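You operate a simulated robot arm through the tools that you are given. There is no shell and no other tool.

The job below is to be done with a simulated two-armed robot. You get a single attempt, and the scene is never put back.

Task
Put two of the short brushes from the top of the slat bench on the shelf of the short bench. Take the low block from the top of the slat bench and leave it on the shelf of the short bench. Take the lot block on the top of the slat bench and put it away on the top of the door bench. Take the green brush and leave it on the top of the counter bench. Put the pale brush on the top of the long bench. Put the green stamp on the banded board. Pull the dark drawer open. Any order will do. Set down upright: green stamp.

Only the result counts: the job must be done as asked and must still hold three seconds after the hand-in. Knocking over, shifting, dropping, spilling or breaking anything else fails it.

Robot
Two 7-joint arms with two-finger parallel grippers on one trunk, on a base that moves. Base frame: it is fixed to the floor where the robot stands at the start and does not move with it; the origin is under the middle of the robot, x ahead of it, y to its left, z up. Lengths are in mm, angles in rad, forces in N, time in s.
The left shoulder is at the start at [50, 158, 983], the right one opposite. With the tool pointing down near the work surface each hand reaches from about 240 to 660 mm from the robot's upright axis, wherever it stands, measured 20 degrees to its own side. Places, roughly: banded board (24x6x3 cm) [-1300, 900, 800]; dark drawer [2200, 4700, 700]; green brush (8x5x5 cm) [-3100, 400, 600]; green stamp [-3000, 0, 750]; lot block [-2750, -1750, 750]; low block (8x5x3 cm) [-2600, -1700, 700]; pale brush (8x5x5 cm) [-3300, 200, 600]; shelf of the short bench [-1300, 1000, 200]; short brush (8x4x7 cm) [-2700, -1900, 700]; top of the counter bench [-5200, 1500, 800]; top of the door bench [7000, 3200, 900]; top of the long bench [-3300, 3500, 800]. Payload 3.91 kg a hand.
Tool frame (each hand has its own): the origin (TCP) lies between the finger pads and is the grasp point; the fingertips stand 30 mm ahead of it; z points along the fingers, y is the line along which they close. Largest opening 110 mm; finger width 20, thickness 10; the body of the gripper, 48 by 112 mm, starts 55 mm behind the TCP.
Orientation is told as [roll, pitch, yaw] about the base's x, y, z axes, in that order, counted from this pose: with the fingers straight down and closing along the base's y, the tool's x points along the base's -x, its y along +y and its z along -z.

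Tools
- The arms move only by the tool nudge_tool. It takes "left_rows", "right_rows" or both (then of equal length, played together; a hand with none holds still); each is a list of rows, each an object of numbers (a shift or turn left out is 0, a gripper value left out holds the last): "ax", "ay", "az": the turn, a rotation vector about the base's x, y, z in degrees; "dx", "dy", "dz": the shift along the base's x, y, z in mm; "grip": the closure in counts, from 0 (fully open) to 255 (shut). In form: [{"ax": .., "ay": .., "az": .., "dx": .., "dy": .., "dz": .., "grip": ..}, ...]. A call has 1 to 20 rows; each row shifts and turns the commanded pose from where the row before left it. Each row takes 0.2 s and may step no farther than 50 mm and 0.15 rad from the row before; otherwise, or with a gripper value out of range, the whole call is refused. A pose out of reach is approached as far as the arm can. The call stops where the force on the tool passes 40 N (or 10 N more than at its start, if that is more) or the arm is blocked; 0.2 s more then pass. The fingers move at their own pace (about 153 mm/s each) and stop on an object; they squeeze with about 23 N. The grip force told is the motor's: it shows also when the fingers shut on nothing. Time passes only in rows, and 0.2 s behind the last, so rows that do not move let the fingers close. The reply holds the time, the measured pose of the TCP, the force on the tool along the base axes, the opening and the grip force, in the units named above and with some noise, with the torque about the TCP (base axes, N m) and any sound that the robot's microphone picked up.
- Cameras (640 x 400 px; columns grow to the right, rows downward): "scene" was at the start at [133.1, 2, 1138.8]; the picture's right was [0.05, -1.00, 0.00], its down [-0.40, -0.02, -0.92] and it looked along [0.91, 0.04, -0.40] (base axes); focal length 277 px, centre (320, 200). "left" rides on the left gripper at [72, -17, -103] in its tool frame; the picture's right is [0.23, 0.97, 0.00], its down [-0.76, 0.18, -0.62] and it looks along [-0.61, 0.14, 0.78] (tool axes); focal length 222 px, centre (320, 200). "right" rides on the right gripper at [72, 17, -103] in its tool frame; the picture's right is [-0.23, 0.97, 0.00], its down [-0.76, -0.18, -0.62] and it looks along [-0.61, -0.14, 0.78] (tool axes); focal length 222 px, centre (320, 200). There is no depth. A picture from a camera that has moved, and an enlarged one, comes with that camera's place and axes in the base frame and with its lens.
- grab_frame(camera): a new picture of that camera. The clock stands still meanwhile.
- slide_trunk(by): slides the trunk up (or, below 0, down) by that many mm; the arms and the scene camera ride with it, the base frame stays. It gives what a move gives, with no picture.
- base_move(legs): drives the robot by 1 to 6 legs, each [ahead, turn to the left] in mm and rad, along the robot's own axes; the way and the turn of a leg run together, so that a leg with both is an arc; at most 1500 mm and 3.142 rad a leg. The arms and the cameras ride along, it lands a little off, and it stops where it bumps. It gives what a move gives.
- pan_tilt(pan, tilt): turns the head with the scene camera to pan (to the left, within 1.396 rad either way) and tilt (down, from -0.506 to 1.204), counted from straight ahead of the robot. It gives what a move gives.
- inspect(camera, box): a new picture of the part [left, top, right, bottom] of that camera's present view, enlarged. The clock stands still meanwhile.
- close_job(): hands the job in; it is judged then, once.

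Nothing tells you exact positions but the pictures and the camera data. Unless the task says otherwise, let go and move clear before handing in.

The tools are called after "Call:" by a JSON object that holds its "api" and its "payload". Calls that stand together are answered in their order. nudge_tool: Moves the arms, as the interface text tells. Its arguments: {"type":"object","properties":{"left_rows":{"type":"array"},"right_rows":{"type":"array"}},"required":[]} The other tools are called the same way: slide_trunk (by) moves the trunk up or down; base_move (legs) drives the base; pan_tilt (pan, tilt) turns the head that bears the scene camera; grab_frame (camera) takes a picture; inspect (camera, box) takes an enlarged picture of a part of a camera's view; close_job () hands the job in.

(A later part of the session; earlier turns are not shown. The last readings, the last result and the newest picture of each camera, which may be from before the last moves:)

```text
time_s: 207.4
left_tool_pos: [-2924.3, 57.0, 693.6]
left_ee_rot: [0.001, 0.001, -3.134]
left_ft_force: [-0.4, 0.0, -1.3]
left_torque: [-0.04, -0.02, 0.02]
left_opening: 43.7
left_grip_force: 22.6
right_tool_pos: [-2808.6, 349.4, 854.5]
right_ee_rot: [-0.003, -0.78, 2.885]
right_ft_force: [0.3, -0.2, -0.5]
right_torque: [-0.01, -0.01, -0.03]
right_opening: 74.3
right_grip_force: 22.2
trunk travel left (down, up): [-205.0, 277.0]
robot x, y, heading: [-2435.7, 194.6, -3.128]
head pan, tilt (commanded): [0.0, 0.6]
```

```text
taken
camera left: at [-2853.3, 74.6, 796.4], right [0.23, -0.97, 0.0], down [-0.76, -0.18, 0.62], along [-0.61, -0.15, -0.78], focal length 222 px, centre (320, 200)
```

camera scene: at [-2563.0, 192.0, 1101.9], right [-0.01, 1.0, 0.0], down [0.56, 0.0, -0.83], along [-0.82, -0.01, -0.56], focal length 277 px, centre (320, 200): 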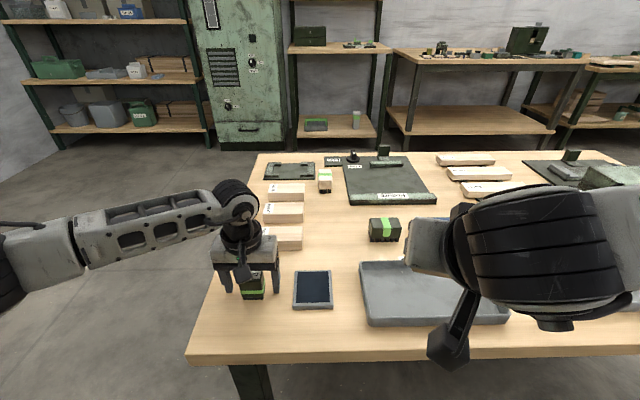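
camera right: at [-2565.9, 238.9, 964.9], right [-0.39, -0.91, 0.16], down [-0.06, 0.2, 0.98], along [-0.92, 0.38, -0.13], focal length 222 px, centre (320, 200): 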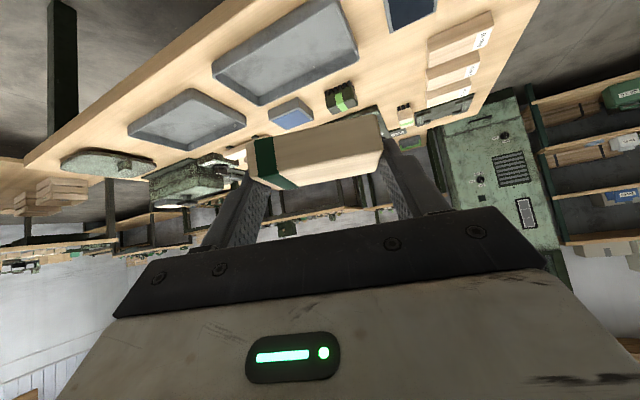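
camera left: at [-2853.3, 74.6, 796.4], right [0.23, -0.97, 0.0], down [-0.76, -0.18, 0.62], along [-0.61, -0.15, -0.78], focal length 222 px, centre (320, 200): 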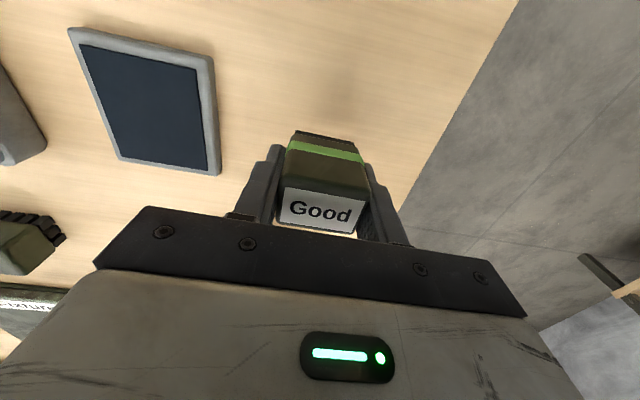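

The stamp is held upright. I'll raise the trunk, pull the hand in, back off, and take the route round to the +x side of the short bench.

Call:
{"api": "slide_trunk", "payload": {"by": 200}}

Call:
{"api": "nudge_tool", "payload": {"left_rows": [{"dx": 15, "dz": 10}, {"dx": 20, "dz": 10}, {"dx": 20, "dz": 10}, {"dx": 20, "dz": 10}, {"dx": 15, "dz": 5}]}}

Call:
{"api": "base_move", "payload": {"legs": [[-240, 0], [0, 1.56], [540, 0]]}}

Call:
{"api": "grab_frame", "payload": {"camera": "scene"}}

```text
time_s: 209.6
left_tool_pos: [-2924.8, 56.5, 893.8]
left_ee_rot: [0.001, -0.001, -3.134]
left_ft_force: [0.9, 0.1, -1.1]
left_torque: [-0.04, 0.01, 0.01]
left_opening: 43.9
left_grip_force: 22.3
right_tool_pos: [-2808.3, 348.6, 1054.0]
right_ee_rot: [-0.004, -0.783, 2.886]
right_ft_force: [-0.6, -0.5, -0.9]
right_torque: [-0.01, -0.03, -0.01]
right_opening: 74.1
right_grip_force: 23.2
trunk travel left (down, up): [-405.0, 77.0]
robot x, y, heading: [-2435.9, 195.7, -3.136]
head pan, tilt (commanded): [0.0, 0.6]
```

```text
time_s: 210.8
left_tool_pos: [-2833.1, 56.0, 939.2]
left_ee_rot: [0.002, 0.0, -3.134]
left_ft_force: [0.2, -0.4, -0.7]
left_torque: [-0.01, 0.02, -0.02]
left_opening: 43.7
left_grip_force: 23.0
right_tool_pos: [-2809.2, 350.1, 1053.6]
right_ee_rot: [-0.003, -0.781, 2.885]
right_ft_force: [-1.4, -0.3, -1.0]
right_torque: [-0.01, -0.02, 0.03]
right_opening: 74.0
right_grip_force: 22.4
trunk travel left (down, up): [-405.0, 77.0]
robot x, y, heading: [-2435.2, 198.3, -3.136]
head pan, tilt (commanded): [0.0, 0.6]
```

```text
time_s: 219.2
left_tool_pos: [-2020.3, -727.5, 939.5]
left_ee_rot: [0.002, 0.0, -1.53]
left_ft_force: [-0.4, 0.8, -1.6]
left_torque: [-0.04, -0.01, -0.01]
left_opening: 43.8
left_grip_force: 23.4
right_tool_pos: [-2314.2, -711.9, 1054.2]
right_ee_rot: [-0.002, -0.779, -1.794]
right_ft_force: [-0.1, 0.1, -0.5]
right_torque: [0.03, 0.0, 0.0]
right_opening: 74.1
right_grip_force: 23.2
trunk travel left (down, up): [-405.0, 77.0]
robot x, y, heading: [-2174.9, -330.9, -1.531]
head pan, tilt (commanded): [0.0, 0.6]
```

```text
taken
camera scene: at [-2167.0, -463.9, 1301.8], right [-1.0, -0.04, 0.0], down [-0.02, 0.56, -0.82], along [0.03, -0.82, -0.57], focal length 277 px, centre (320, 200)
```

scene: 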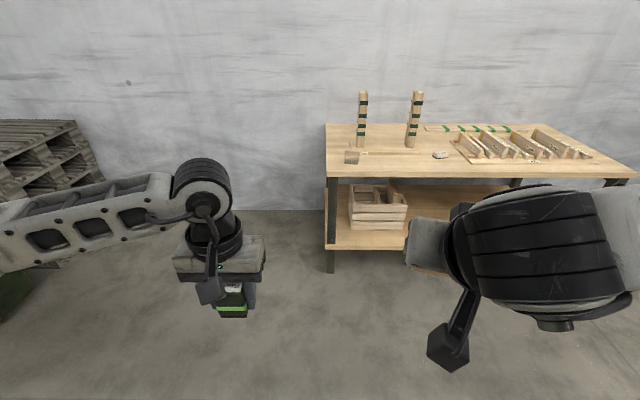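

Both items are still held. I'll continue round to the +x side of the short bench.

Call:
{"api": "base_move", "payload": {"legs": [[0, 1.531], [945, 0], [945, 0], [0, 1.57], [1300, 0], [0, 1.57]]}}

Call:
{"api": "grab_frame", "payload": {"camera": "scene"}}

```text
time_s: 246.2
left_tool_pos: [-744.0, 867.5, 938.6]
left_ee_rot: [0.001, 0.0, -3.138]
left_ft_force: [-0.7, -0.7, 0.0]
left_torque: [0.0, -0.05, 0.0]
left_opening: 43.9
left_grip_force: 23.0
right_tool_pos: [-717.3, 1161.2, 1053.8]
right_ee_rot: [-0.002, -0.781, 2.878]
right_ft_force: [-0.4, -0.5, -1.4]
right_torque: [-0.02, -0.01, -0.01]
right_opening: 74.2
right_grip_force: 23.1
trunk travel left (down, up): [-405.0, 77.0]
robot x, y, heading: [-341.3, 1004.4, -3.14]
head pan, tilt (commanded): [0.0, 0.6]
```

```text
taken
camera scene: at [-471.8, 1002.2, 1301.9], right [0.0, 1.0, 0.0], down [0.56, 0.0, -0.83], along [-0.83, 0.0, -0.56], focal length 277 px, centre (320, 200)
```

scene: 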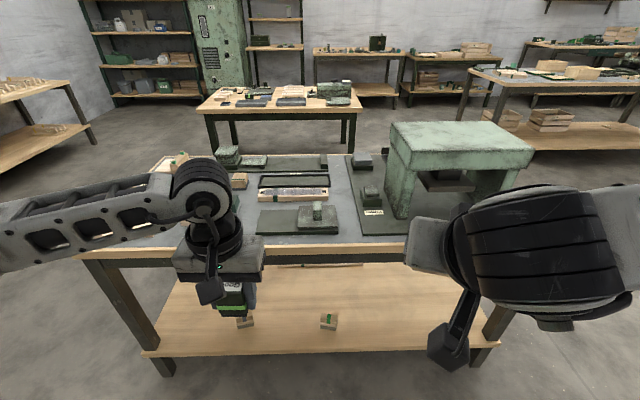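

I'm in front of the short bench again. I'll measure the banded board and its surroundings.

Call:
{"api": "inspect", "payload": {"camera": "scene", "box": [220, 140, 380, 250]}}

```text
3.64 times, centred on (300, 195) of scene
camera zoom: at [-471.8, 1002.2, 1301.9], right [0.0, 1.0, 0.0], down [0.56, 0.0, -0.83], along [-0.83, 0.0, -0.56], focal length 1009 px, centre (393, 218)
```

zoom: 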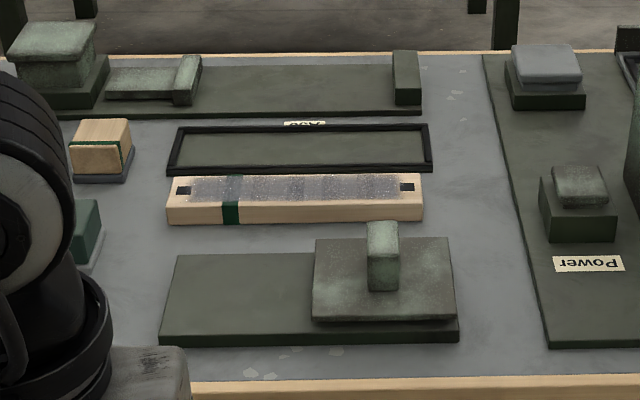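

The board lies along y from about 794 to 1031 at x≈-1269, with its top near z=795. Before going closer I'll check where my right elbow is relative to the tall machine on the bench.

Call:
{"api": "pan_tilt", "payload": {"pan": -0.7, "tilt": 0.5}}

Call:
{"api": "grab_frame", "payload": {"camera": "scene"}}

```text
time_s: 247.2
left_tool_pos: [-743.0, 868.0, 939.0]
left_ee_rot: [0.003, 0.0, -3.14]
left_ft_force: [0.1, -0.5, -1.1]
left_torque: [-0.01, 0.03, 0.01]
left_opening: 43.9
left_grip_force: 22.6
right_tool_pos: [-716.1, 1160.8, 1055.0]
right_ee_rot: [-0.004, -0.78, 2.881]
right_ft_force: [0.1, 0.0, -0.7]
right_torque: [-0.04, -0.03, -0.04]
right_opening: 74.0
right_grip_force: 22.8
trunk travel left (down, up): [-405.0, 77.0]
robot x, y, heading: [-346.3, 1003.7, -3.135]
head pan, tilt (commanded): [-0.7, 0.499]
```

```text
taken
camera scene: at [-453.2, 1060.9, 1310.9], right [0.64, 0.77, 0.0], down [0.37, -0.31, -0.88], along [-0.67, 0.56, -0.48], focal length 277 px, centre (320, 200)
```

scene: 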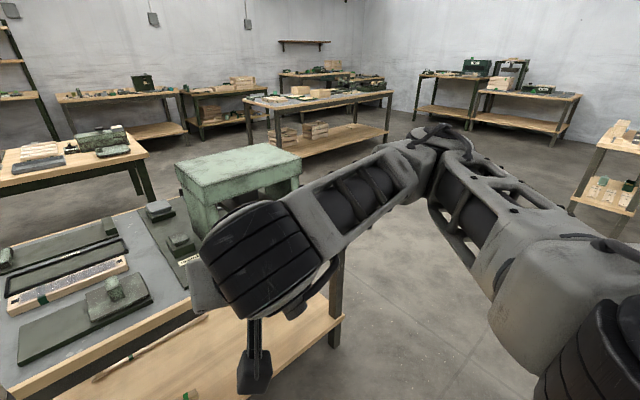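

The right elbow is at about z=1180, well above the machine top. I'll raise the trunk a bit more and drive in toward the bench with the stamp high.

Call:
{"api": "slide_trunk", "payload": {"by": 60}}

Call:
{"api": "base_move", "payload": {"legs": [[365, 0]]}}

Call:
{"api": "pan_tilt", "payload": {"pan": 0.1, "tilt": 0.85}}

Call:
{"api": "grab_frame", "payload": {"camera": "scene"}}

Call:
{"api": "grab_frame", "payload": {"camera": "left"}}

```text
time_s: 248.2
left_tool_pos: [-742.0, 867.8, 998.6]
left_ee_rot: [0.001, -0.001, -3.14]
left_ft_force: [0.4, 0.5, -0.8]
left_torque: [-0.04, -0.02, 0.03]
left_opening: 43.6
left_grip_force: 23.5
right_tool_pos: [-716.5, 1160.3, 1115.0]
right_ee_rot: [-0.004, -0.78, 2.881]
right_ft_force: [0.8, 0.4, -1.3]
right_torque: [0.0, 0.0, 0.01]
right_opening: 74.1
right_grip_force: 22.9
trunk travel left (down, up): [-465.0, 17.0]
robot x, y, heading: [-345.8, 1002.7, -3.143]
head pan, tilt (commanded): [-0.7, 0.499]
```

```text
time_s: 250.6
left_tool_pos: [-1112.8, 867.6, 998.7]
left_ee_rot: [0.002, -0.001, -3.141]
left_ft_force: [0.3, 0.0, -1.9]
left_torque: [0.03, 0.02, 0.03]
left_opening: 43.7
left_grip_force: 22.8
right_tool_pos: [-1084.5, 1159.1, 1114.0]
right_ee_rot: [-0.004, -0.78, 2.877]
right_ft_force: [0.0, 0.1, 0.4]
right_torque: [0.0, -0.05, -0.03]
right_opening: 73.9
right_grip_force: 22.8
trunk travel left (down, up): [-465.0, 17.0]
robot x, y, heading: [-711.3, 1003.8, -3.138]
head pan, tilt (commanded): [-0.7, 0.499]
```

```text
time_s: 251.7
left_tool_pos: [-1110.2, 868.4, 998.3]
left_ee_rot: [0.001, -0.001, -3.142]
left_ft_force: [-0.2, -0.7, 0.1]
left_torque: [0.01, 0.02, 0.04]
left_opening: 44.0
left_grip_force: 23.3
right_tool_pos: [-1084.8, 1160.9, 1114.4]
right_ee_rot: [-0.004, -0.781, 2.878]
right_ft_force: [-0.1, -0.1, 0.0]
right_torque: [-0.01, -0.02, 0.01]
right_opening: 74.0
right_grip_force: 22.8
trunk travel left (down, up): [-465.0, 17.0]
robot x, y, heading: [-714.8, 1002.0, -3.138]
head pan, tilt (commanded): [0.099, 0.85]
```

```text
taken
camera scene: at [-828.6, 994.1, 1341.0], right [-0.1, 0.99, 0.0], down [0.75, 0.07, -0.66], along [-0.66, -0.07, -0.75], focal length 277 px, centre (320, 200)
```

scene: 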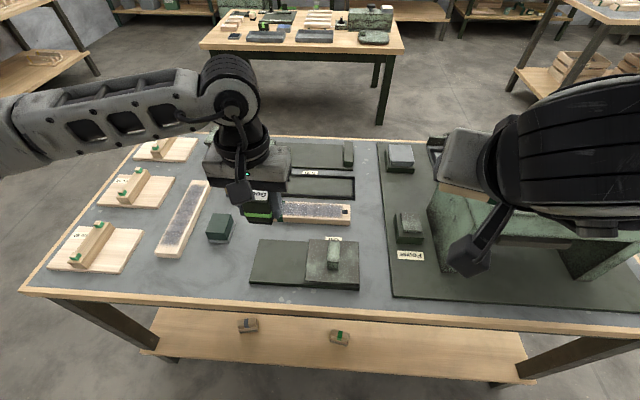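

```text
taken
camera left: at [-1040.0, 885.3, 1101.9], right [0.23, -0.97, 0.0], down [-0.76, -0.18, 0.62], along [-0.61, -0.14, -0.78], focal length 222 px, centre (320, 200)
```

left: 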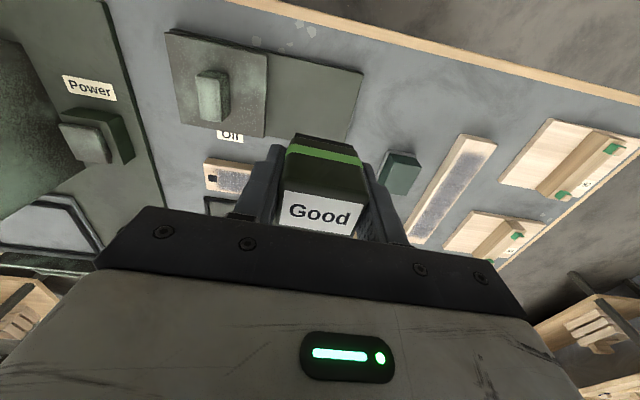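

The board's right end checks out at (-1252, 1028), so its centre is near (-1272, 912). I'll carry the stamp over the centre and descend part way.

Call:
{"api": "nudge_tool", "payload": {"left_rows": [{"dx": -27, "dy": 8, "dz": -10}, {"dx": -27, "dy": 8, "dz": -15}, {"dx": -27, "dy": 8, "dz": -20}, {"dx": -27, "dy": 8, "dz": -20}, {"dx": -27, "dy": 8, "dz": -20}, {"dx": -26, "dy": 7, "dz": -20}, {}]}}

Call:
{"api": "grab_frame", "payload": {"camera": "left"}}

Call:
{"api": "inspect", "payload": {"camera": "scene", "box": [160, 100, 400, 300]}}

```text
time_s: 253.3
left_tool_pos: [-1271.9, 913.1, 893.9]
left_ee_rot: [0.002, 0.001, 3.141]
left_ft_force: [0.2, -0.1, -0.2]
left_torque: [0.02, -0.01, -0.02]
left_opening: 43.8
left_grip_force: 23.2
right_tool_pos: [-1085.0, 1160.0, 1114.3]
right_ee_rot: [-0.002, -0.78, 2.878]
right_ft_force: [-0.2, 0.3, -0.7]
right_torque: [-0.01, -0.01, -0.01]
right_opening: 74.1
right_grip_force: 23.3
trunk travel left (down, up): [-465.0, 17.0]
robot x, y, heading: [-713.9, 1002.7, -3.14]
head pan, tilt (commanded): [0.099, 0.85]
```

```text
taken
camera left: at [-1200.4, 930.1, 997.7], right [0.23, -0.97, 0.0], down [-0.76, -0.18, 0.62], along [-0.61, -0.14, -0.78], focal length 222 px, centre (320, 200)
```

left: 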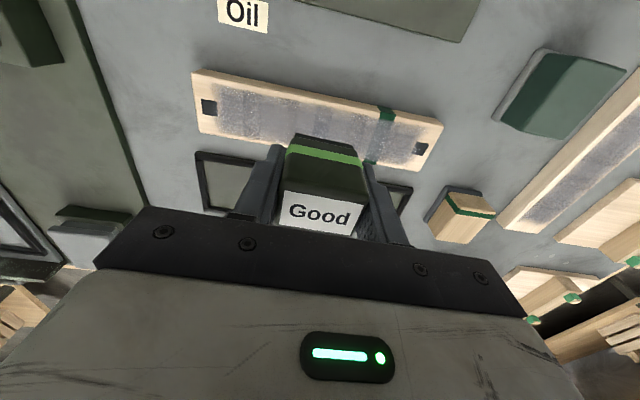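

```text
2.00 times, centred on (280, 200) of scene
camera zoom: at [-828.5, 993.8, 1341.0], right [-0.1, 0.99, 0.0], down [0.75, 0.08, -0.66], along [-0.66, -0.07, -0.75], focal length 555 px, centre (400, 200)
```

zoom: 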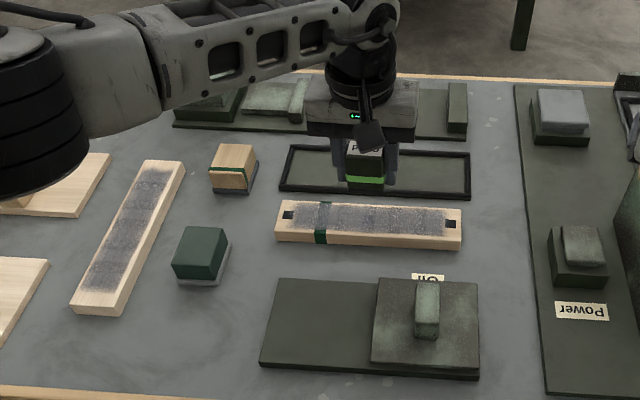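

The wrist view puts the board's centre at about (-1273, 909), right under the stamp. Descending, first to just above, then in small steps.

Call:
{"api": "nudge_tool", "payload": {"left_rows": [{"dz": -15}, {"dz": -15}, {"dz": -12}, {}]}}

Call:
{"api": "nudge_tool", "payload": {"left_rows": [{"dz": -3}, {"dz": -3}, {"dz": -3}, {}]}}

```text
time_s: 254.3
left_tool_pos: [-1274.4, 913.5, 851.6]
left_ee_rot: [0.002, 0.001, -3.142]
left_ft_force: [0.9, -0.3, -0.8]
left_torque: [-0.04, 0.01, 0.01]
left_opening: 43.6
left_grip_force: 22.6
right_tool_pos: [-1085.0, 1159.4, 1114.2]
right_ee_rot: [-0.003, -0.78, 2.879]
right_ft_force: [-0.4, -0.8, -0.4]
right_torque: [-0.02, -0.02, -0.01]
right_opening: 73.7
right_grip_force: 23.3
trunk travel left (down, up): [-465.0, 17.0]
robot x, y, heading: [-712.1, 1004.7, -3.141]
head pan, tilt (commanded): [0.099, 0.85]
```

```text
time_s: 255.3
left_tool_pos: [-1271.2, 913.9, 843.4]
left_ee_rot: [0.002, -0.001, -3.142]
left_ft_force: [-0.2, -0.1, -0.5]
left_torque: [0.01, 0.0, -0.02]
left_opening: 43.8
left_grip_force: 23.0
right_tool_pos: [-1083.9, 1160.3, 1114.6]
right_ee_rot: [-0.004, -0.782, 2.878]
right_ft_force: [-0.7, 0.0, -0.5]
right_torque: [0.01, -0.02, 0.01]
right_opening: 74.2
right_grip_force: 23.2
trunk travel left (down, up): [-465.0, 17.0]
robot x, y, heading: [-712.2, 1007.2, -3.136]
head pan, tilt (commanded): [0.099, 0.85]
```

No contact yet at TCP z=843; I'll continue down in 2 mm steps.

Call:
{"api": "nudge_tool", "payload": {"left_rows": [{"dz": -2}, {"dz": -2}, {"dz": -2}, {}]}}

Call:
{"api": "grab_frame", "payload": {"camera": "left"}}

```text
time_s: 256.3
left_tool_pos: [-1271.2, 915.4, 836.0]
left_ee_rot: [0.002, 0.0, -3.14]
left_ft_force: [0.4, -0.2, -1.3]
left_torque: [0.01, -0.02, 0.01]
left_opening: 43.4
left_grip_force: 22.8
right_tool_pos: [-1084.5, 1161.1, 1114.4]
right_ee_rot: [-0.003, -0.78, 2.878]
right_ft_force: [0.6, 0.1, -0.8]
right_torque: [-0.02, -0.01, 0.0]
right_opening: 73.8
right_grip_force: 23.1
trunk travel left (down, up): [-465.0, 17.0]
robot x, y, heading: [-710.4, 1010.3, -3.14]
head pan, tilt (commanded): [0.099, 0.85]
```

```text
taken
camera left: at [-1200.3, 932.3, 940.2], right [0.23, -0.97, 0.0], down [-0.76, -0.18, 0.62], along [-0.61, -0.14, -0.78], focal length 222 px, centre (320, 200)
```

left: 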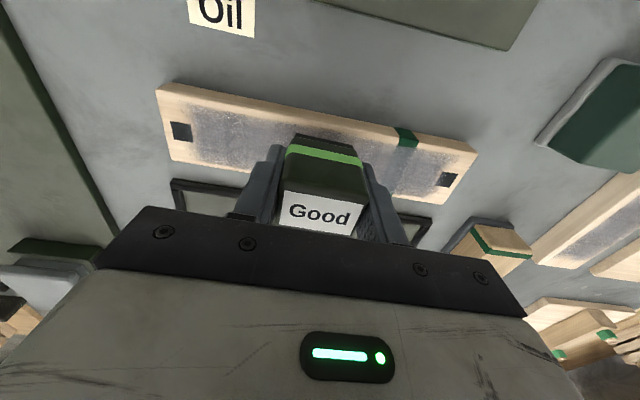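

Still just above the board. Continuing in small steps.

Call:
{"api": "nudge_tool", "payload": {"left_rows": [{"dz": -2}, {"dz": -2}, {}]}}

Call:
{"api": "nudge_tool", "payload": {"left_rows": [{"dz": -1.5}, {"dz": -1.5}, {}]}}

```text
time_s: 257.1
left_tool_pos: [-1272.3, 914.2, 832.3]
left_ee_rot: [0.002, 0.001, -3.141]
left_ft_force: [-0.1, -0.3, -0.9]
left_torque: [-0.01, 0.0, 0.01]
left_opening: 43.7
left_grip_force: 22.8
right_tool_pos: [-1082.9, 1160.3, 1114.5]
right_ee_rot: [-0.005, -0.781, 2.879]
right_ft_force: [-0.5, 0.4, -0.2]
right_torque: [0.01, -0.03, 0.0]
right_opening: 74.1
right_grip_force: 23.0
trunk travel left (down, up): [-465.0, 17.0]
robot x, y, heading: [-708.5, 1006.2, -3.14]
head pan, tilt (commanded): [0.099, 0.85]
```

```text
time_s: 257.9
left_tool_pos: [-1271.0, 915.3, 830.0]
left_ee_rot: [0.002, 0.0, -3.141]
left_ft_force: [0.1, -1.0, -1.8]
left_torque: [-0.05, -0.03, 0.0]
left_opening: 43.8
left_grip_force: 23.0
right_tool_pos: [-1083.9, 1160.6, 1114.2]
right_ee_rot: [-0.004, -0.78, 2.878]
right_ft_force: [-1.0, -0.2, -0.2]
right_torque: [0.03, 0.0, -0.01]
right_opening: 74.0
right_grip_force: 23.1
trunk travel left (down, up): [-465.0, 17.0]
robot x, y, heading: [-713.6, 1006.7, -3.142]
head pan, tilt (commanded): [0.099, 0.85]
```

Call:
{"api": "nudge_tool", "payload": {"left_rows": [{"dz": -2}, {"dz": -2}, {}]}}

Call:
{"api": "inspect", "payload": {"camera": "scene", "box": [260, 160, 380, 250]}}

```text
time_s: 258.7
left_tool_pos: [-1271.5, 914.6, 826.2]
left_ee_rot: [0.001, 0.0, -3.141]
left_ft_force: [0.3, -0.2, -1.7]
left_torque: [-0.04, -0.02, 0.0]
left_opening: 43.6
left_grip_force: 23.1
right_tool_pos: [-1083.9, 1159.1, 1114.7]
right_ee_rot: [-0.004, -0.782, 2.878]
right_ft_force: [-0.6, -0.2, -0.9]
right_torque: [-0.03, -0.04, 0.02]
right_opening: 74.1
right_grip_force: 22.9
trunk travel left (down, up): [-465.0, 17.0]
robot x, y, heading: [-712.2, 1006.8, -3.14]
head pan, tilt (commanded): [0.099, 0.85]
```

```text
4.44 times, centred on (320, 205) of scene
camera zoom: at [-828.6, 994.0, 1341.0], right [-0.1, 0.99, 0.0], down [0.75, 0.08, -0.66], along [-0.66, -0.07, -0.75], focal length 1233 px, centre (320, 178)
```

zoom: 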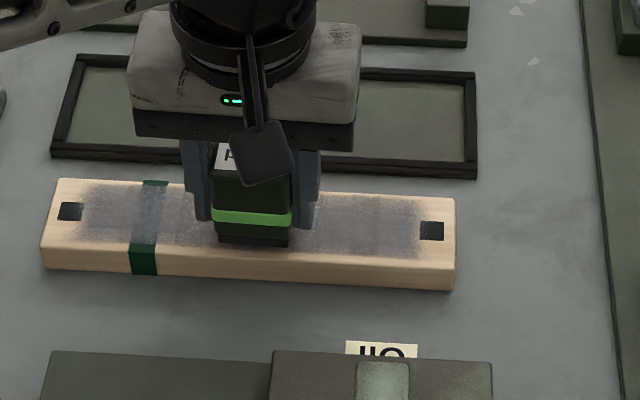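

Seen up close, the stamp sits toward the board's front edge; the board's top spans about x=-1255 to -1306. I'll shift it 8 mm back and continue down.

Call:
{"api": "nudge_tool", "payload": {"left_rows": [{"dz": 3}, {"dx": -4}, {"dx": -4}, {"dz": -3}, {"dz": -2}, {}]}}

Call:
{"api": "nudge_tool", "payload": {"left_rows": [{"dz": -2}, {"dz": -1}, {}]}}

```text
time_s: 260.1
left_tool_pos: [-1280.9, 914.2, 823.3]
left_ee_rot: [0.001, 0.0, -3.139]
left_ft_force: [0.1, -0.5, -0.5]
left_torque: [-0.01, 0.04, 0.0]
left_opening: 43.7
left_grip_force: 22.7
right_tool_pos: [-1084.6, 1160.8, 1114.5]
right_ee_rot: [-0.003, -0.781, 2.877]
right_ft_force: [-0.7, -0.2, -0.5]
right_torque: [0.0, -0.01, 0.01]
right_opening: 74.3
right_grip_force: 22.6
trunk travel left (down, up): [-465.0, 17.0]
robot x, y, heading: [-715.7, 1004.8, -3.144]
head pan, tilt (commanded): [0.099, 0.85]
```

```text
time_s: 260.9
left_tool_pos: [-1281.0, 915.1, 819.7]
left_ee_rot: [0.001, 0.0, -3.141]
left_ft_force: [0.0, 0.6, -0.7]
left_torque: [0.0, 0.0, -0.01]
left_opening: 43.7
left_grip_force: 23.0
right_tool_pos: [-1083.7, 1161.0, 1113.2]
right_ee_rot: [-0.004, -0.78, 2.879]
right_ft_force: [0.2, 0.4, -0.2]
right_torque: [0.0, -0.01, -0.02]
right_opening: 73.7
right_grip_force: 23.0
trunk travel left (down, up): [-465.0, 17.0]
robot x, y, heading: [-713.9, 1003.4, -3.146]
head pan, tilt (commanded): [0.099, 0.85]
```

No contact yet; let me look at the gap before going further.

Call:
{"api": "inspect", "payload": {"camera": "scene", "box": [260, 160, 380, 250]}}

Call:
{"api": "inspect", "payload": {"camera": "left", "box": [140, 60, 500, 260]}}

```text
4.44 times, centred on (320, 205) of scene
camera zoom: at [-828.6, 994.0, 1341.0], right [-0.1, 0.99, 0.0], down [0.75, 0.08, -0.66], along [-0.66, -0.07, -0.75], focal length 1233 px, centre (320, 178)
```

zoom: 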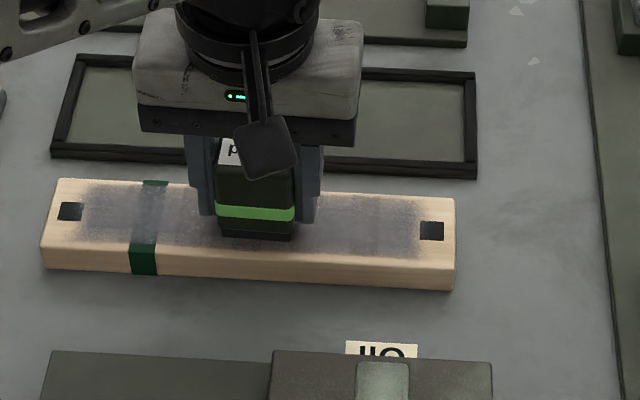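

```text
1.78 times, centred on (320, 160) of left
camera zoom: at [-1208.4, 932.4, 923.9], right [0.23, -0.97, 0.0], down [-0.76, -0.18, 0.62], along [-0.61, -0.14, -0.78], focal length 395 px, centre (320, 271)
```

zoom: 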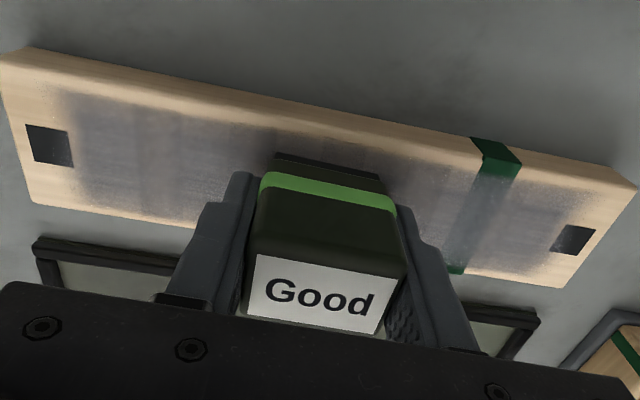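

The shadow shows just a few millimetres of gap. Continuing in tiny steps.

Call:
{"api": "nudge_tool", "payload": {"left_rows": [{"dz": -1.5}, {"dz": -1.5}, {}]}}

Call:
{"api": "nudge_tool", "payload": {"left_rows": [{"dz": -1.5}, {"dz": -1.5}, {}]}}

```text
time_s: 261.7
left_tool_pos: [-1279.3, 914.8, 820.3]
left_ee_rot: [0.002, -0.005, -3.14]
left_ft_force: [1.8, -3.1, 19.2]
left_torque: [-0.01, -0.16, 0.04]
left_opening: 43.5
left_grip_force: 23.1
right_tool_pos: [-1082.4, 1161.4, 1115.6]
right_ee_rot: [-0.004, -0.781, 2.879]
right_ft_force: [0.1, 0.9, -0.6]
right_torque: [0.01, -0.02, 0.0]
right_opening: 74.2
right_grip_force: 23.3
trunk travel left (down, up): [-465.0, 17.0]
robot x, y, heading: [-711.9, 1005.3, -3.142]
head pan, tilt (commanded): [0.099, 0.85]
```

```text
time_s: 262.5
left_tool_pos: [-1279.9, 915.1, 816.4]
left_ee_rot: [0.001, -0.006, -3.14]
left_ft_force: [-0.6, -3.6, 20.6]
left_torque: [-0.01, 0.04, 0.0]
left_opening: 44.0
left_grip_force: 22.9
right_tool_pos: [-1082.0, 1159.7, 1113.9]
right_ee_rot: [-0.004, -0.783, 2.879]
right_ft_force: [-0.9, 0.3, 0.3]
right_torque: [-0.01, -0.02, -0.03]
right_opening: 73.7
right_grip_force: 22.7
trunk travel left (down, up): [-465.0, 17.0]
robot x, y, heading: [-710.3, 1005.4, -3.137]
head pan, tilt (commanded): [0.099, 0.85]
```

Contact with the board at about 20 N. I'll ease off 2–3 mm, then open.

Call:
{"api": "nudge_tool", "payload": {"left_rows": [{"dz": 1.5}, {"dz": 1}, {}]}}

```text
time_s: 263.3
left_tool_pos: [-1278.6, 914.4, 817.2]
left_ee_rot: [0.0, 0.002, 3.142]
left_ft_force: [-1.4, 1.0, 3.2]
left_torque: [0.08, 0.12, 0.0]
left_opening: 43.6
left_grip_force: 23.1
right_tool_pos: [-1084.3, 1160.3, 1113.9]
right_ee_rot: [-0.004, -0.78, 2.878]
right_ft_force: [-0.6, -0.6, 0.3]
right_torque: [0.0, -0.03, -0.01]
right_opening: 74.0
right_grip_force: 22.5
trunk travel left (down, up): [-465.0, 17.0]
robot x, y, heading: [-710.4, 1003.0, -3.14]
head pan, tilt (commanded): [0.099, 0.85]
```

Only 3 N now, so the stamp rests on the board. Opening gently and rising straight up.

Call:
{"api": "nudge_tool", "payload": {"left_rows": [{"grip": 130}, {"grip": 90}, {"grip": 60}, {}, {"dz": 10}, {"dz": 20}, {"dz": 30}, {"dz": 30}, {"dz": 30}]}}

Call:
{"api": "grab_frame", "payload": {"camera": "left"}}

Call:
{"api": "inspect", "payload": {"camera": "scene", "box": [240, 140, 400, 260]}}

```text
time_s: 265.3
left_tool_pos: [-1280.9, 914.5, 939.1]
left_ee_rot: [0.002, -0.002, -3.142]
left_ft_force: [0.0, -0.4, 0.4]
left_torque: [0.02, -0.01, 0.03]
left_opening: 84.0
left_grip_force: 0.0
right_tool_pos: [-1083.9, 1159.6, 1113.7]
right_ee_rot: [-0.004, -0.781, 2.878]
right_ft_force: [-0.2, -1.1, -0.3]
right_torque: [-0.02, -0.02, 0.0]
right_opening: 73.7
right_grip_force: 22.7
trunk travel left (down, up): [-465.0, 17.0]
robot x, y, heading: [-715.3, 1004.3, -3.145]
head pan, tilt (commanded): [0.099, 0.85]
```

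```text
taken
camera left: at [-1208.8, 932.1, 1041.9], right [0.23, -0.97, 0.0], down [-0.76, -0.18, 0.62], along [-0.61, -0.14, -0.78], focal length 222 px, centre (320, 200)
```

left: 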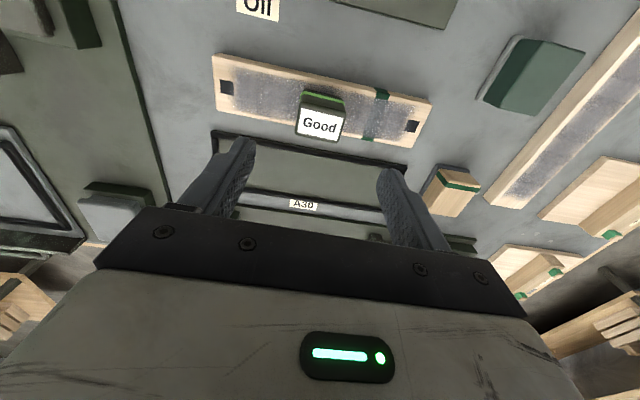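

```text
3.33 times, centred on (320, 200) of scene
camera zoom: at [-828.3, 994.0, 1341.0], right [-0.1, 0.99, 0.0], down [0.75, 0.08, -0.66], along [-0.66, -0.07, -0.75], focal length 924 px, centre (320, 200)
```

zoom: 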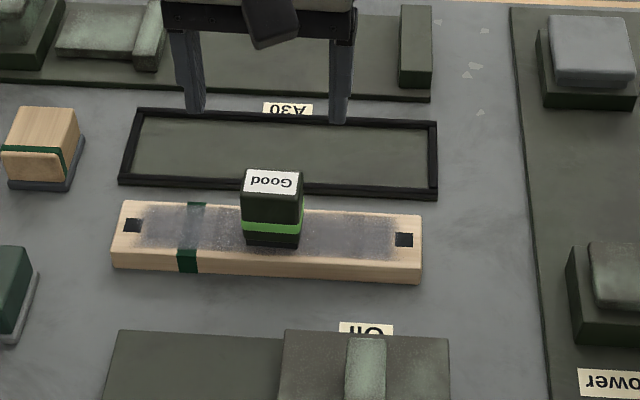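

The green stamp stands upright on the banded board. I'll back off, draw the left hand in, and lower the trunk for placing the low block on the shelf.

Call:
{"api": "base_move", "payload": {"legs": [[-400, 0]]}}

Call:
{"api": "nudge_tool", "payload": {"left_rows": [{"dx": 30, "dz": 20}, {"dx": 35, "dz": 30}, {"dx": 35, "dz": 30}, {"dx": 35, "dz": 30}, {"dx": 35, "dz": 30}, {"dx": 30, "dz": 30}]}}

Call:
{"api": "slide_trunk", "payload": {"by": -400}}

Call:
{"api": "slide_trunk", "payload": {"by": -62}}

Call:
{"api": "pan_tilt", "payload": {"pan": 0.0, "tilt": 0.6}}

Call:
{"api": "grab_frame", "payload": {"camera": "scene"}}

```text
time_s: 267.8
left_tool_pos: [-881.7, 916.1, 937.7]
left_ee_rot: [0.001, -0.002, 3.141]
left_ft_force: [-1.2, 0.3, 0.9]
left_torque: [0.02, -0.01, 0.0]
left_opening: 84.2
left_grip_force: 0.0
right_tool_pos: [-683.9, 1160.9, 1114.5]
right_ee_rot: [-0.005, -0.78, 2.875]
right_ft_force: [-0.4, -0.1, -0.5]
right_torque: [-0.01, 0.0, -0.03]
right_opening: 74.0
right_grip_force: 23.3
trunk travel left (down, up): [-465.0, 17.0]
robot x, y, heading: [-312.6, 1004.5, 3.14]
head pan, tilt (commanded): [0.099, 0.85]
```

```text
time_s: 269.2
left_tool_pos: [-683.3, 917.9, 1109.4]
left_ee_rot: [0.002, -0.002, 3.138]
left_ft_force: [-0.1, -0.4, 0.5]
left_torque: [0.0, 0.0, 0.0]
left_opening: 84.2
left_grip_force: 0.1
right_tool_pos: [-685.2, 1160.6, 1114.2]
right_ee_rot: [-0.004, -0.78, 2.876]
right_ft_force: [-0.2, 0.3, -1.1]
right_torque: [-0.01, 0.01, 0.02]
right_opening: 74.0
right_grip_force: 23.2
trunk travel left (down, up): [-465.0, 17.0]
robot x, y, heading: [-314.1, 1005.8, 3.14]
head pan, tilt (commanded): [0.099, 0.85]
```

```text
time_s: 273.0
left_tool_pos: [-683.2, 918.0, 708.4]
left_ee_rot: [0.002, 0.0, 3.14]
left_ft_force: [-0.5, -0.7, 0.7]
left_torque: [0.02, 0.0, 0.0]
left_opening: 84.4
left_grip_force: 0.1
right_tool_pos: [-684.9, 1161.0, 714.3]
right_ee_rot: [-0.002, -0.782, 2.875]
right_ft_force: [0.3, -0.3, -0.8]
right_torque: [0.04, -0.06, 0.01]
right_opening: 73.9
right_grip_force: 23.0
trunk travel left (down, up): [-65.0, 417.0]
robot x, y, heading: [-313.7, 1004.2, 3.137]
head pan, tilt (commanded): [0.099, 0.85]
```

```text
time_s: 274.0
left_tool_pos: [-682.8, 918.1, 646.5]
left_ee_rot: [0.002, 0.0, 3.14]
left_ft_force: [-0.3, 0.0, -0.2]
left_torque: [-0.03, 0.01, 0.01]
left_opening: 84.0
left_grip_force: 0.1
right_tool_pos: [-684.0, 1160.6, 651.9]
right_ee_rot: [-0.004, -0.781, 2.875]
right_ft_force: [0.0, -0.5, -0.7]
right_torque: [0.02, -0.04, -0.01]
right_opening: 74.1
right_grip_force: 22.6
trunk travel left (down, up): [-3.0, 479.0]
robot x, y, heading: [-314.4, 1001.6, 3.14]
head pan, tilt (commanded): [0.099, 0.85]
```

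```text
time_s: 274.8
left_tool_pos: [-683.4, 917.7, 646.9]
left_ee_rot: [0.002, 0.001, 3.137]
left_ft_force: [-0.4, -1.2, 0.0]
left_torque: [0.04, -0.03, 0.02]
left_opening: 84.4
left_grip_force: 0.0
right_tool_pos: [-685.7, 1161.4, 651.9]
right_ee_rot: [-0.002, -0.779, 2.876]
right_ft_force: [0.1, -0.2, 0.6]
right_torque: [-0.01, -0.04, -0.03]
right_opening: 74.1
right_grip_force: 23.7
trunk travel left (down, up): [-3.0, 479.0]
robot x, y, heading: [-313.0, 1001.1, 3.139]
head pan, tilt (commanded): [0.0, 0.6]
```

```text
taken
camera scene: at [-440.5, 1002.0, 899.8], right [0.0, 1.0, 0.0], down [0.57, 0.0, -0.82], along [-0.82, 0.0, -0.57], focal length 277 px, centre (320, 200)
```

scene: 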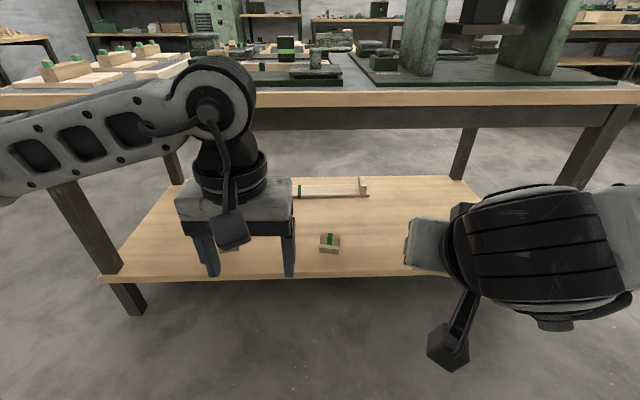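

I'll now extend the right hand with the block forward and down to shelf height in free space.

Call:
{"api": "nudge_tool", "payload": {"right_rows": [{"dx": -16, "dy": 2, "dz": -28}, {"dx": -16, "dy": 2, "dz": -28}, {"dx": -16, "dy": 2, "dz": -28}, {"dx": -16, "dy": 2, "dz": -28}, {"dx": -16, "dy": 2, "dz": -28}, {"dx": -16, "dy": 2, "dz": -28}, {"dx": -16, "dy": 2, "dz": -28}, {"dx": -16, "dy": 2, "dz": -28}, {"dx": -16, "dy": 2, "dz": -28}, {"dx": -16, "dy": 2, "dz": -28}, {"dx": -16, "dy": 2, "dz": -28}, {"dx": -16, "dy": 2, "dz": -28}, {"dx": -16, "dy": 2, "dz": -20}, {}]}}

Call:
{"api": "grab_frame", "payload": {"camera": "scene"}}

```text
time_s: 277.8
left_tool_pos: [-684.1, 917.5, 645.0]
left_ee_rot: [0.002, 0.0, 3.14]
left_ft_force: [-0.4, -1.0, -0.4]
left_torque: [-0.02, 0.0, -0.02]
left_opening: 84.5
left_grip_force: 0.1
right_tool_pos: [-892.9, 1186.3, 296.7]
right_ee_rot: [-0.004, -0.781, 2.877]
right_ft_force: [0.2, 0.0, -0.8]
right_torque: [0.01, -0.01, 0.01]
right_opening: 73.9
right_grip_force: 23.3
trunk travel left (down, up): [-3.0, 479.0]
robot x, y, heading: [-313.1, 1002.1, 3.142]
head pan, tilt (commanded): [0.0, 0.6]
```

```text
taken
camera scene: at [-440.6, 1002.0, 899.9], right [0.0, 1.0, 0.0], down [0.56, 0.0, -0.83], along [-0.83, 0.0, -0.56], focal length 277 px, centre (320, 200)
```

scene: 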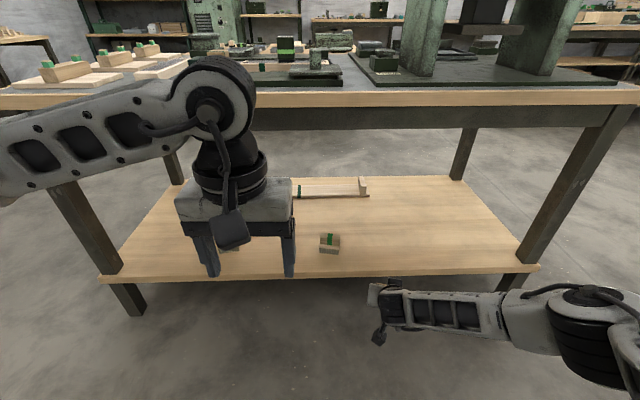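

Reached. Now I'll drive straight in so the block is over the shelf, right of the green-banded brush.

Call:
{"api": "base_move", "payload": {"legs": [[235, 0]]}}

Call:
{"api": "nudge_tool", "payload": {"right_rows": [{"dz": -10}, {"dz": -10}, {"dz": -8}, {}]}}

Call:
{"api": "grab_frame", "payload": {"camera": "right"}}

Call:
{"api": "grab_frame", "payload": {"camera": "scene"}}

```text
time_s: 279.6
left_tool_pos: [-924.5, 917.0, 647.5]
left_ee_rot: [0.003, -0.002, 3.141]
left_ft_force: [-0.9, -0.3, 0.3]
left_torque: [0.01, -0.03, 0.01]
left_opening: 84.2
left_grip_force: 0.0
right_tool_pos: [-1134.4, 1187.1, 294.2]
right_ee_rot: [-0.002, -0.779, 2.875]
right_ft_force: [-0.1, -0.2, -0.7]
right_torque: [-0.01, -0.03, -0.04]
right_opening: 73.9
right_grip_force: 23.3
trunk travel left (down, up): [-3.0, 479.0]
robot x, y, heading: [-553.4, 1002.3, 3.142]
head pan, tilt (commanded): [0.0, 0.6]
```

```text
time_s: 280.6
left_tool_pos: [-924.3, 917.8, 647.3]
left_ee_rot: [0.002, 0.0, 3.139]
left_ft_force: [0.1, -0.4, -0.1]
left_torque: [0.0, -0.02, 0.01]
left_opening: 84.4
left_grip_force: 0.1
right_tool_pos: [-1135.4, 1185.9, 267.3]
right_ee_rot: [-0.003, -0.781, 2.876]
right_ft_force: [-0.6, -0.4, -1.6]
right_torque: [-0.03, -0.01, 0.0]
right_opening: 74.1
right_grip_force: 23.6
trunk travel left (down, up): [-3.0, 479.0]
robot x, y, heading: [-554.1, 1006.1, 3.138]
head pan, tilt (commanded): [0.0, 0.6]
```

```text
taken
camera right: at [-1018.0, 1139.1, 289.9], right [-0.41, -0.9, 0.16], down [-0.05, 0.2, 0.98], along [-0.91, 0.4, -0.13], focal length 222 px, centre (320, 200)
```

right: 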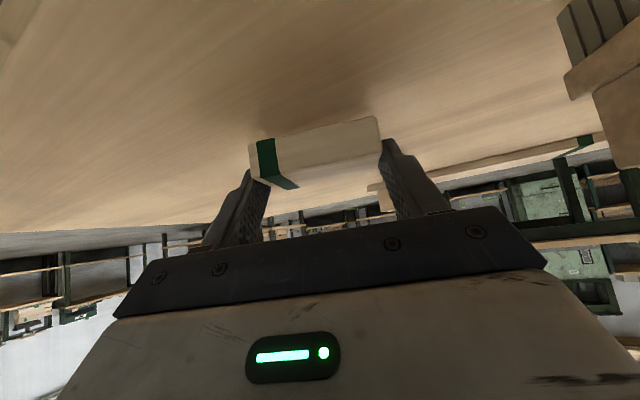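

```text
taken
camera scene: at [-681.7, 1002.2, 899.9], right [0.0, 1.0, 0.0], down [0.56, 0.0, -0.83], along [-0.83, 0.0, -0.56], focal length 277 px, centre (320, 200)
```

scene: 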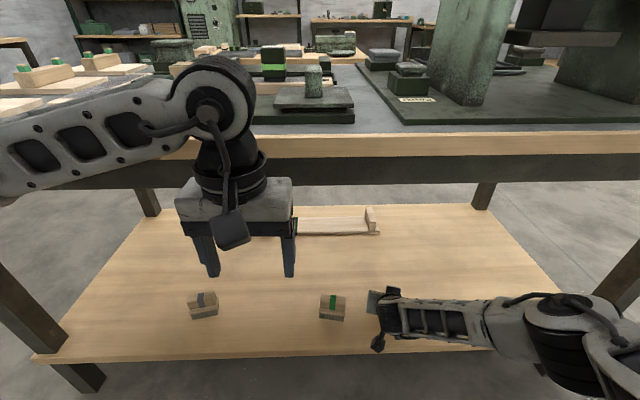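

Clear of the neighbouring brush. Lowering the last bit in small steps until contact.

Call:
{"api": "nudge_tool", "payload": {"right_rows": [{"dz": -5}, {"dz": -4}, {}]}}

Call:
{"api": "nudge_tool", "payload": {"right_rows": [{"dz": -2}, {"dz": -2}, {}]}}

```text
time_s: 281.4
left_tool_pos: [-924.7, 918.3, 646.7]
left_ee_rot: [0.001, -0.001, 3.141]
left_ft_force: [0.2, -0.3, 0.5]
left_torque: [0.0, 0.03, 0.01]
left_opening: 84.3
left_grip_force: 0.0
right_tool_pos: [-1135.0, 1188.0, 258.0]
right_ee_rot: [-0.004, -0.781, 2.875]
right_ft_force: [-0.3, -0.5, -0.6]
right_torque: [-0.03, -0.01, 0.04]
right_opening: 73.9
right_grip_force: 22.2
trunk travel left (down, up): [-3.0, 479.0]
robot x, y, heading: [-554.3, 1002.3, 3.145]
head pan, tilt (commanded): [0.0, 0.6]
```

```text
time_s: 282.2
left_tool_pos: [-924.1, 916.9, 647.4]
left_ee_rot: [0.003, -0.001, 3.139]
left_ft_force: [-0.5, -0.1, 0.0]
left_torque: [0.02, -0.01, 0.01]
left_opening: 84.0
left_grip_force: 0.0
right_tool_pos: [-1134.4, 1186.0, 254.3]
right_ee_rot: [-0.004, -0.781, 2.876]
right_ft_force: [-0.4, 0.1, 0.2]
right_torque: [-0.01, 0.01, 0.02]
right_opening: 73.9
right_grip_force: 23.2
trunk travel left (down, up): [-3.0, 479.0]
robot x, y, heading: [-550.2, 1002.4, 3.14]
head pan, tilt (commanded): [0.0, 0.6]
```

Call:
{"api": "nudge_tool", "payload": {"right_rows": [{"dz": -2}, {"dz": -1}, {}]}}

```text
time_s: 283.0
left_tool_pos: [-925.1, 917.6, 647.1]
left_ee_rot: [0.001, -0.001, 3.14]
left_ft_force: [-0.6, 0.1, 0.9]
left_torque: [-0.02, -0.01, 0.01]
left_opening: 84.1
left_grip_force: 0.1
right_tool_pos: [-1134.0, 1186.8, 253.9]
right_ee_rot: [-0.003, -0.782, 2.877]
right_ft_force: [2.7, -0.9, 9.1]
right_torque: [-0.15, 0.16, -0.01]
right_opening: 74.2
right_grip_force: 23.0
trunk travel left (down, up): [-3.0, 479.0]
robot x, y, heading: [-552.4, 1007.3, 3.135]
head pan, tilt (commanded): [0.0, 0.6]
```

Light contact (9 N). I'll ease 1 mm, open, and retreat along the tool axis.

Call:
{"api": "nudge_tool", "payload": {"right_rows": [{"dz": 1}, {}, {"grip": 40}, {"grip": 0}, {}, {"dx": 14, "dy": -3.8, "dz": 14}, {"dx": 14, "dy": -3.8, "dz": 14}, {"dx": 14, "dy": -3.8, "dz": 14}, {"dx": 14, "dy": -3.8, "dz": 14}, {"dx": 14, "dy": -3.8, "dz": 14}]}}

Call:
{"api": "grab_frame", "payload": {"camera": "right"}}

```text
time_s: 285.2
left_tool_pos: [-924.6, 916.9, 646.1]
left_ee_rot: [0.002, 0.0, 3.14]
left_ft_force: [-0.2, -0.1, 0.6]
left_torque: [0.0, 0.0, 0.0]
left_opening: 84.2
left_grip_force: 0.0
right_tool_pos: [-1064.7, 1166.4, 322.8]
right_ee_rot: [-0.004, -0.781, 2.877]
right_ft_force: [0.3, -0.3, 0.9]
right_torque: [-0.01, 0.0, 0.0]
right_opening: 109.9
right_grip_force: 0.0
trunk travel left (down, up): [-3.0, 479.0]
robot x, y, heading: [-554.3, 1002.5, 3.144]
head pan, tilt (commanded): [0.0, 0.6]
```

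```text
taken
camera right: at [-947.8, 1119.3, 345.7], right [-0.41, -0.9, 0.16], down [-0.05, 0.2, 0.98], along [-0.91, 0.4, -0.13], focal length 222 px, centre (320, 200)
```

right: 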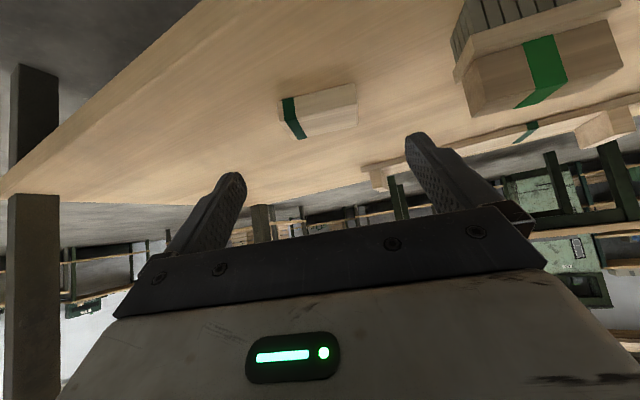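

The low block lies on the shelf. Backing the base out straight and checking the shelf.

Call:
{"api": "base_move", "payload": {"legs": [[-250, 0]]}}

Call:
{"api": "grab_frame", "payload": {"camera": "scene"}}

```text
time_s: 287.0
left_tool_pos: [-674.4, 915.0, 646.3]
left_ee_rot: [0.001, 0.002, -3.138]
left_ft_force: [-0.6, -0.7, -0.2]
left_torque: [-0.01, 0.03, -0.04]
left_opening: 84.2
left_grip_force: 0.0
right_tool_pos: [-815.3, 1165.7, 322.2]
right_ee_rot: [-0.005, -0.781, 2.882]
right_ft_force: [0.5, -0.6, -0.2]
right_torque: [0.02, -0.02, -0.07]
right_opening: 109.7
right_grip_force: 0.0
trunk travel left (down, up): [-3.0, 479.0]
robot x, y, heading: [-302.5, 1005.4, -3.135]
head pan, tilt (commanded): [0.0, 0.6]
```

```text
taken
camera scene: at [-432.2, 1002.0, 899.9], right [0.0, 1.0, 0.0], down [0.56, 0.0, -0.83], along [-0.83, 0.0, -0.56], focal length 277 px, centre (320, 200)
```

scene: 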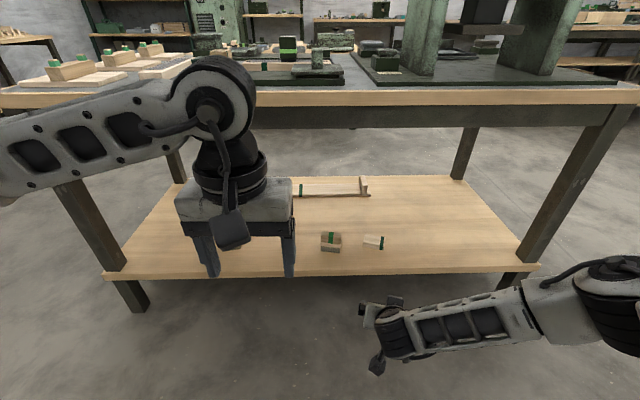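

The shelf now holds both brushes and the low block. Next: green and pale brushes. I'll raise the trunk and turn the right hand vertical.

Call:
{"api": "slide_trunk", "payload": {"by": 400}}

Call:
{"api": "nudge_tool", "payload": {"right_rows": [{"dx": 10, "dz": 25}, {"dx": 10, "dz": 25}, {"dx": 10, "dz": 25}, {"dx": 10, "dz": 25, "ax": -1.94, "ay": -7.2}, {"dx": 10, "dz": 25, "ax": -1.94, "ay": -7.2}, {"dx": 10, "dz": 25, "ax": -1.94, "ay": -7.2}, {"dx": 10, "dz": 25, "ax": -1.94, "ay": -7.2}, {"dx": 10, "dz": 20, "ax": -1.94, "ay": -7.2}, {"dx": 10, "dz": 20, "ax": -1.94, "ay": -7.2}, {"dx": 10, "az": 7.5}, {"dx": 10, "az": 7.5}, {}]}}

```text
time_s: 290.8
left_tool_pos: [-674.6, 917.1, 1047.1]
left_ee_rot: [0.003, -0.001, -3.138]
left_ft_force: [0.2, 0.3, 0.9]
left_torque: [-0.03, 0.02, -0.01]
left_opening: 84.1
left_grip_force: 0.0
right_tool_pos: [-814.8, 1164.3, 723.1]
right_ee_rot: [-0.003, -0.781, 2.88]
right_ft_force: [-0.7, 0.1, 0.3]
right_torque: [-0.01, -0.01, 0.0]
right_opening: 110.0
right_grip_force: 0.1
trunk travel left (down, up): [-403.0, 79.0]
robot x, y, heading: [-305.2, 1007.1, -3.137]
head pan, tilt (commanded): [0.0, 0.6]
```

```text
time_s: 293.4
left_tool_pos: [-674.9, 916.9, 1047.2]
left_ee_rot: [0.001, 0.0, -3.138]
left_ft_force: [0.6, 0.4, 0.1]
left_torque: [0.02, -0.02, -0.02]
left_opening: 84.3
left_grip_force: 0.2
right_tool_pos: [-707.4, 1164.8, 937.4]
right_ee_rot: [-0.003, 0.002, -3.14]
right_ft_force: [0.4, 0.1, -1.0]
right_torque: [-0.04, -0.04, 0.0]
right_opening: 110.1
right_grip_force: 0.1
trunk travel left (down, up): [-403.0, 79.0]
robot x, y, heading: [-307.8, 1007.0, -3.14]
head pan, tilt (commanded): [0.0, 0.6]
```

Right hand is vertical. Now I'll drive back round to the green-legged bench.

Call:
{"api": "base_move", "payload": {"legs": [[0, 1.57], [1355, 0], [0, -1.57], [950, 0], [950, 0], [0, -1.57]]}}

Call:
{"api": "base_move", "payload": {"legs": [[530, 0], [0, 1.57]]}}

Call:
{"api": "grab_frame", "payload": {"camera": "scene"}}

```text
time_s: 320.8
left_tool_pos: [-2313.4, -41.5, 1047.1]
left_ee_rot: [0.002, 0.0, 1.641]
left_ft_force: [0.7, -0.2, 0.2]
left_torque: [0.03, 0.01, 0.02]
left_opening: 84.2
left_grip_force: 0.0
right_tool_pos: [-2068.2, 5.9, 936.9]
right_ee_rot: [-0.002, 0.0, 1.636]
right_ft_force: [0.1, 0.2, -0.5]
right_torque: [-0.01, 0.03, -0.01]
right_opening: 109.9
right_grip_force: 0.0
trunk travel left (down, up): [-403.0, 79.0]
robot x, y, heading: [-2202.5, -404.8, 1.639]
head pan, tilt (commanded): [0.0, 0.6]
```

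```text
time_s: 327.8
left_tool_pos: [-2602.1, 31.0, 1046.5]
left_ee_rot: [0.002, -0.001, -3.074]
left_ft_force: [0.4, -0.2, -0.2]
left_torque: [0.0, -0.01, 0.0]
left_opening: 83.9
left_grip_force: 0.1
right_tool_pos: [-2650.8, 276.8, 937.4]
right_ee_rot: [-0.001, -0.001, -3.075]
right_ft_force: [0.0, -0.5, -0.9]
right_torque: [0.0, 0.03, 0.03]
right_opening: 109.9
right_grip_force: 0.1
trunk travel left (down, up): [-403.0, 79.0]
robot x, y, heading: [-2238.1, 144.8, -3.072]
head pan, tilt (commanded): [0.0, 0.6]
```

```text
taken
camera scene: at [-2365.7, 132.0, 1299.9], right [-0.07, 1.0, 0.0], down [0.56, 0.04, -0.83], along [-0.82, -0.06, -0.56], focal length 277 px, centre (320, 200)
```

scene: 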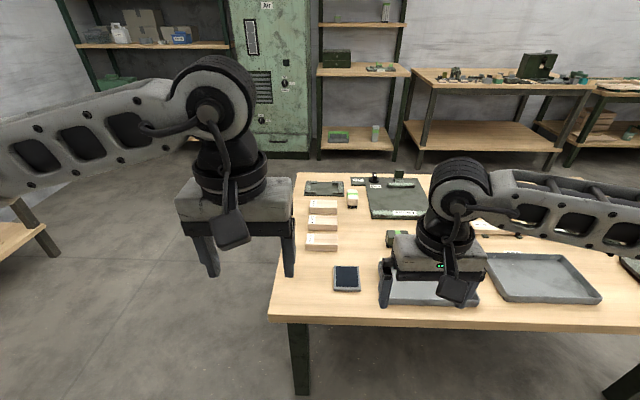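

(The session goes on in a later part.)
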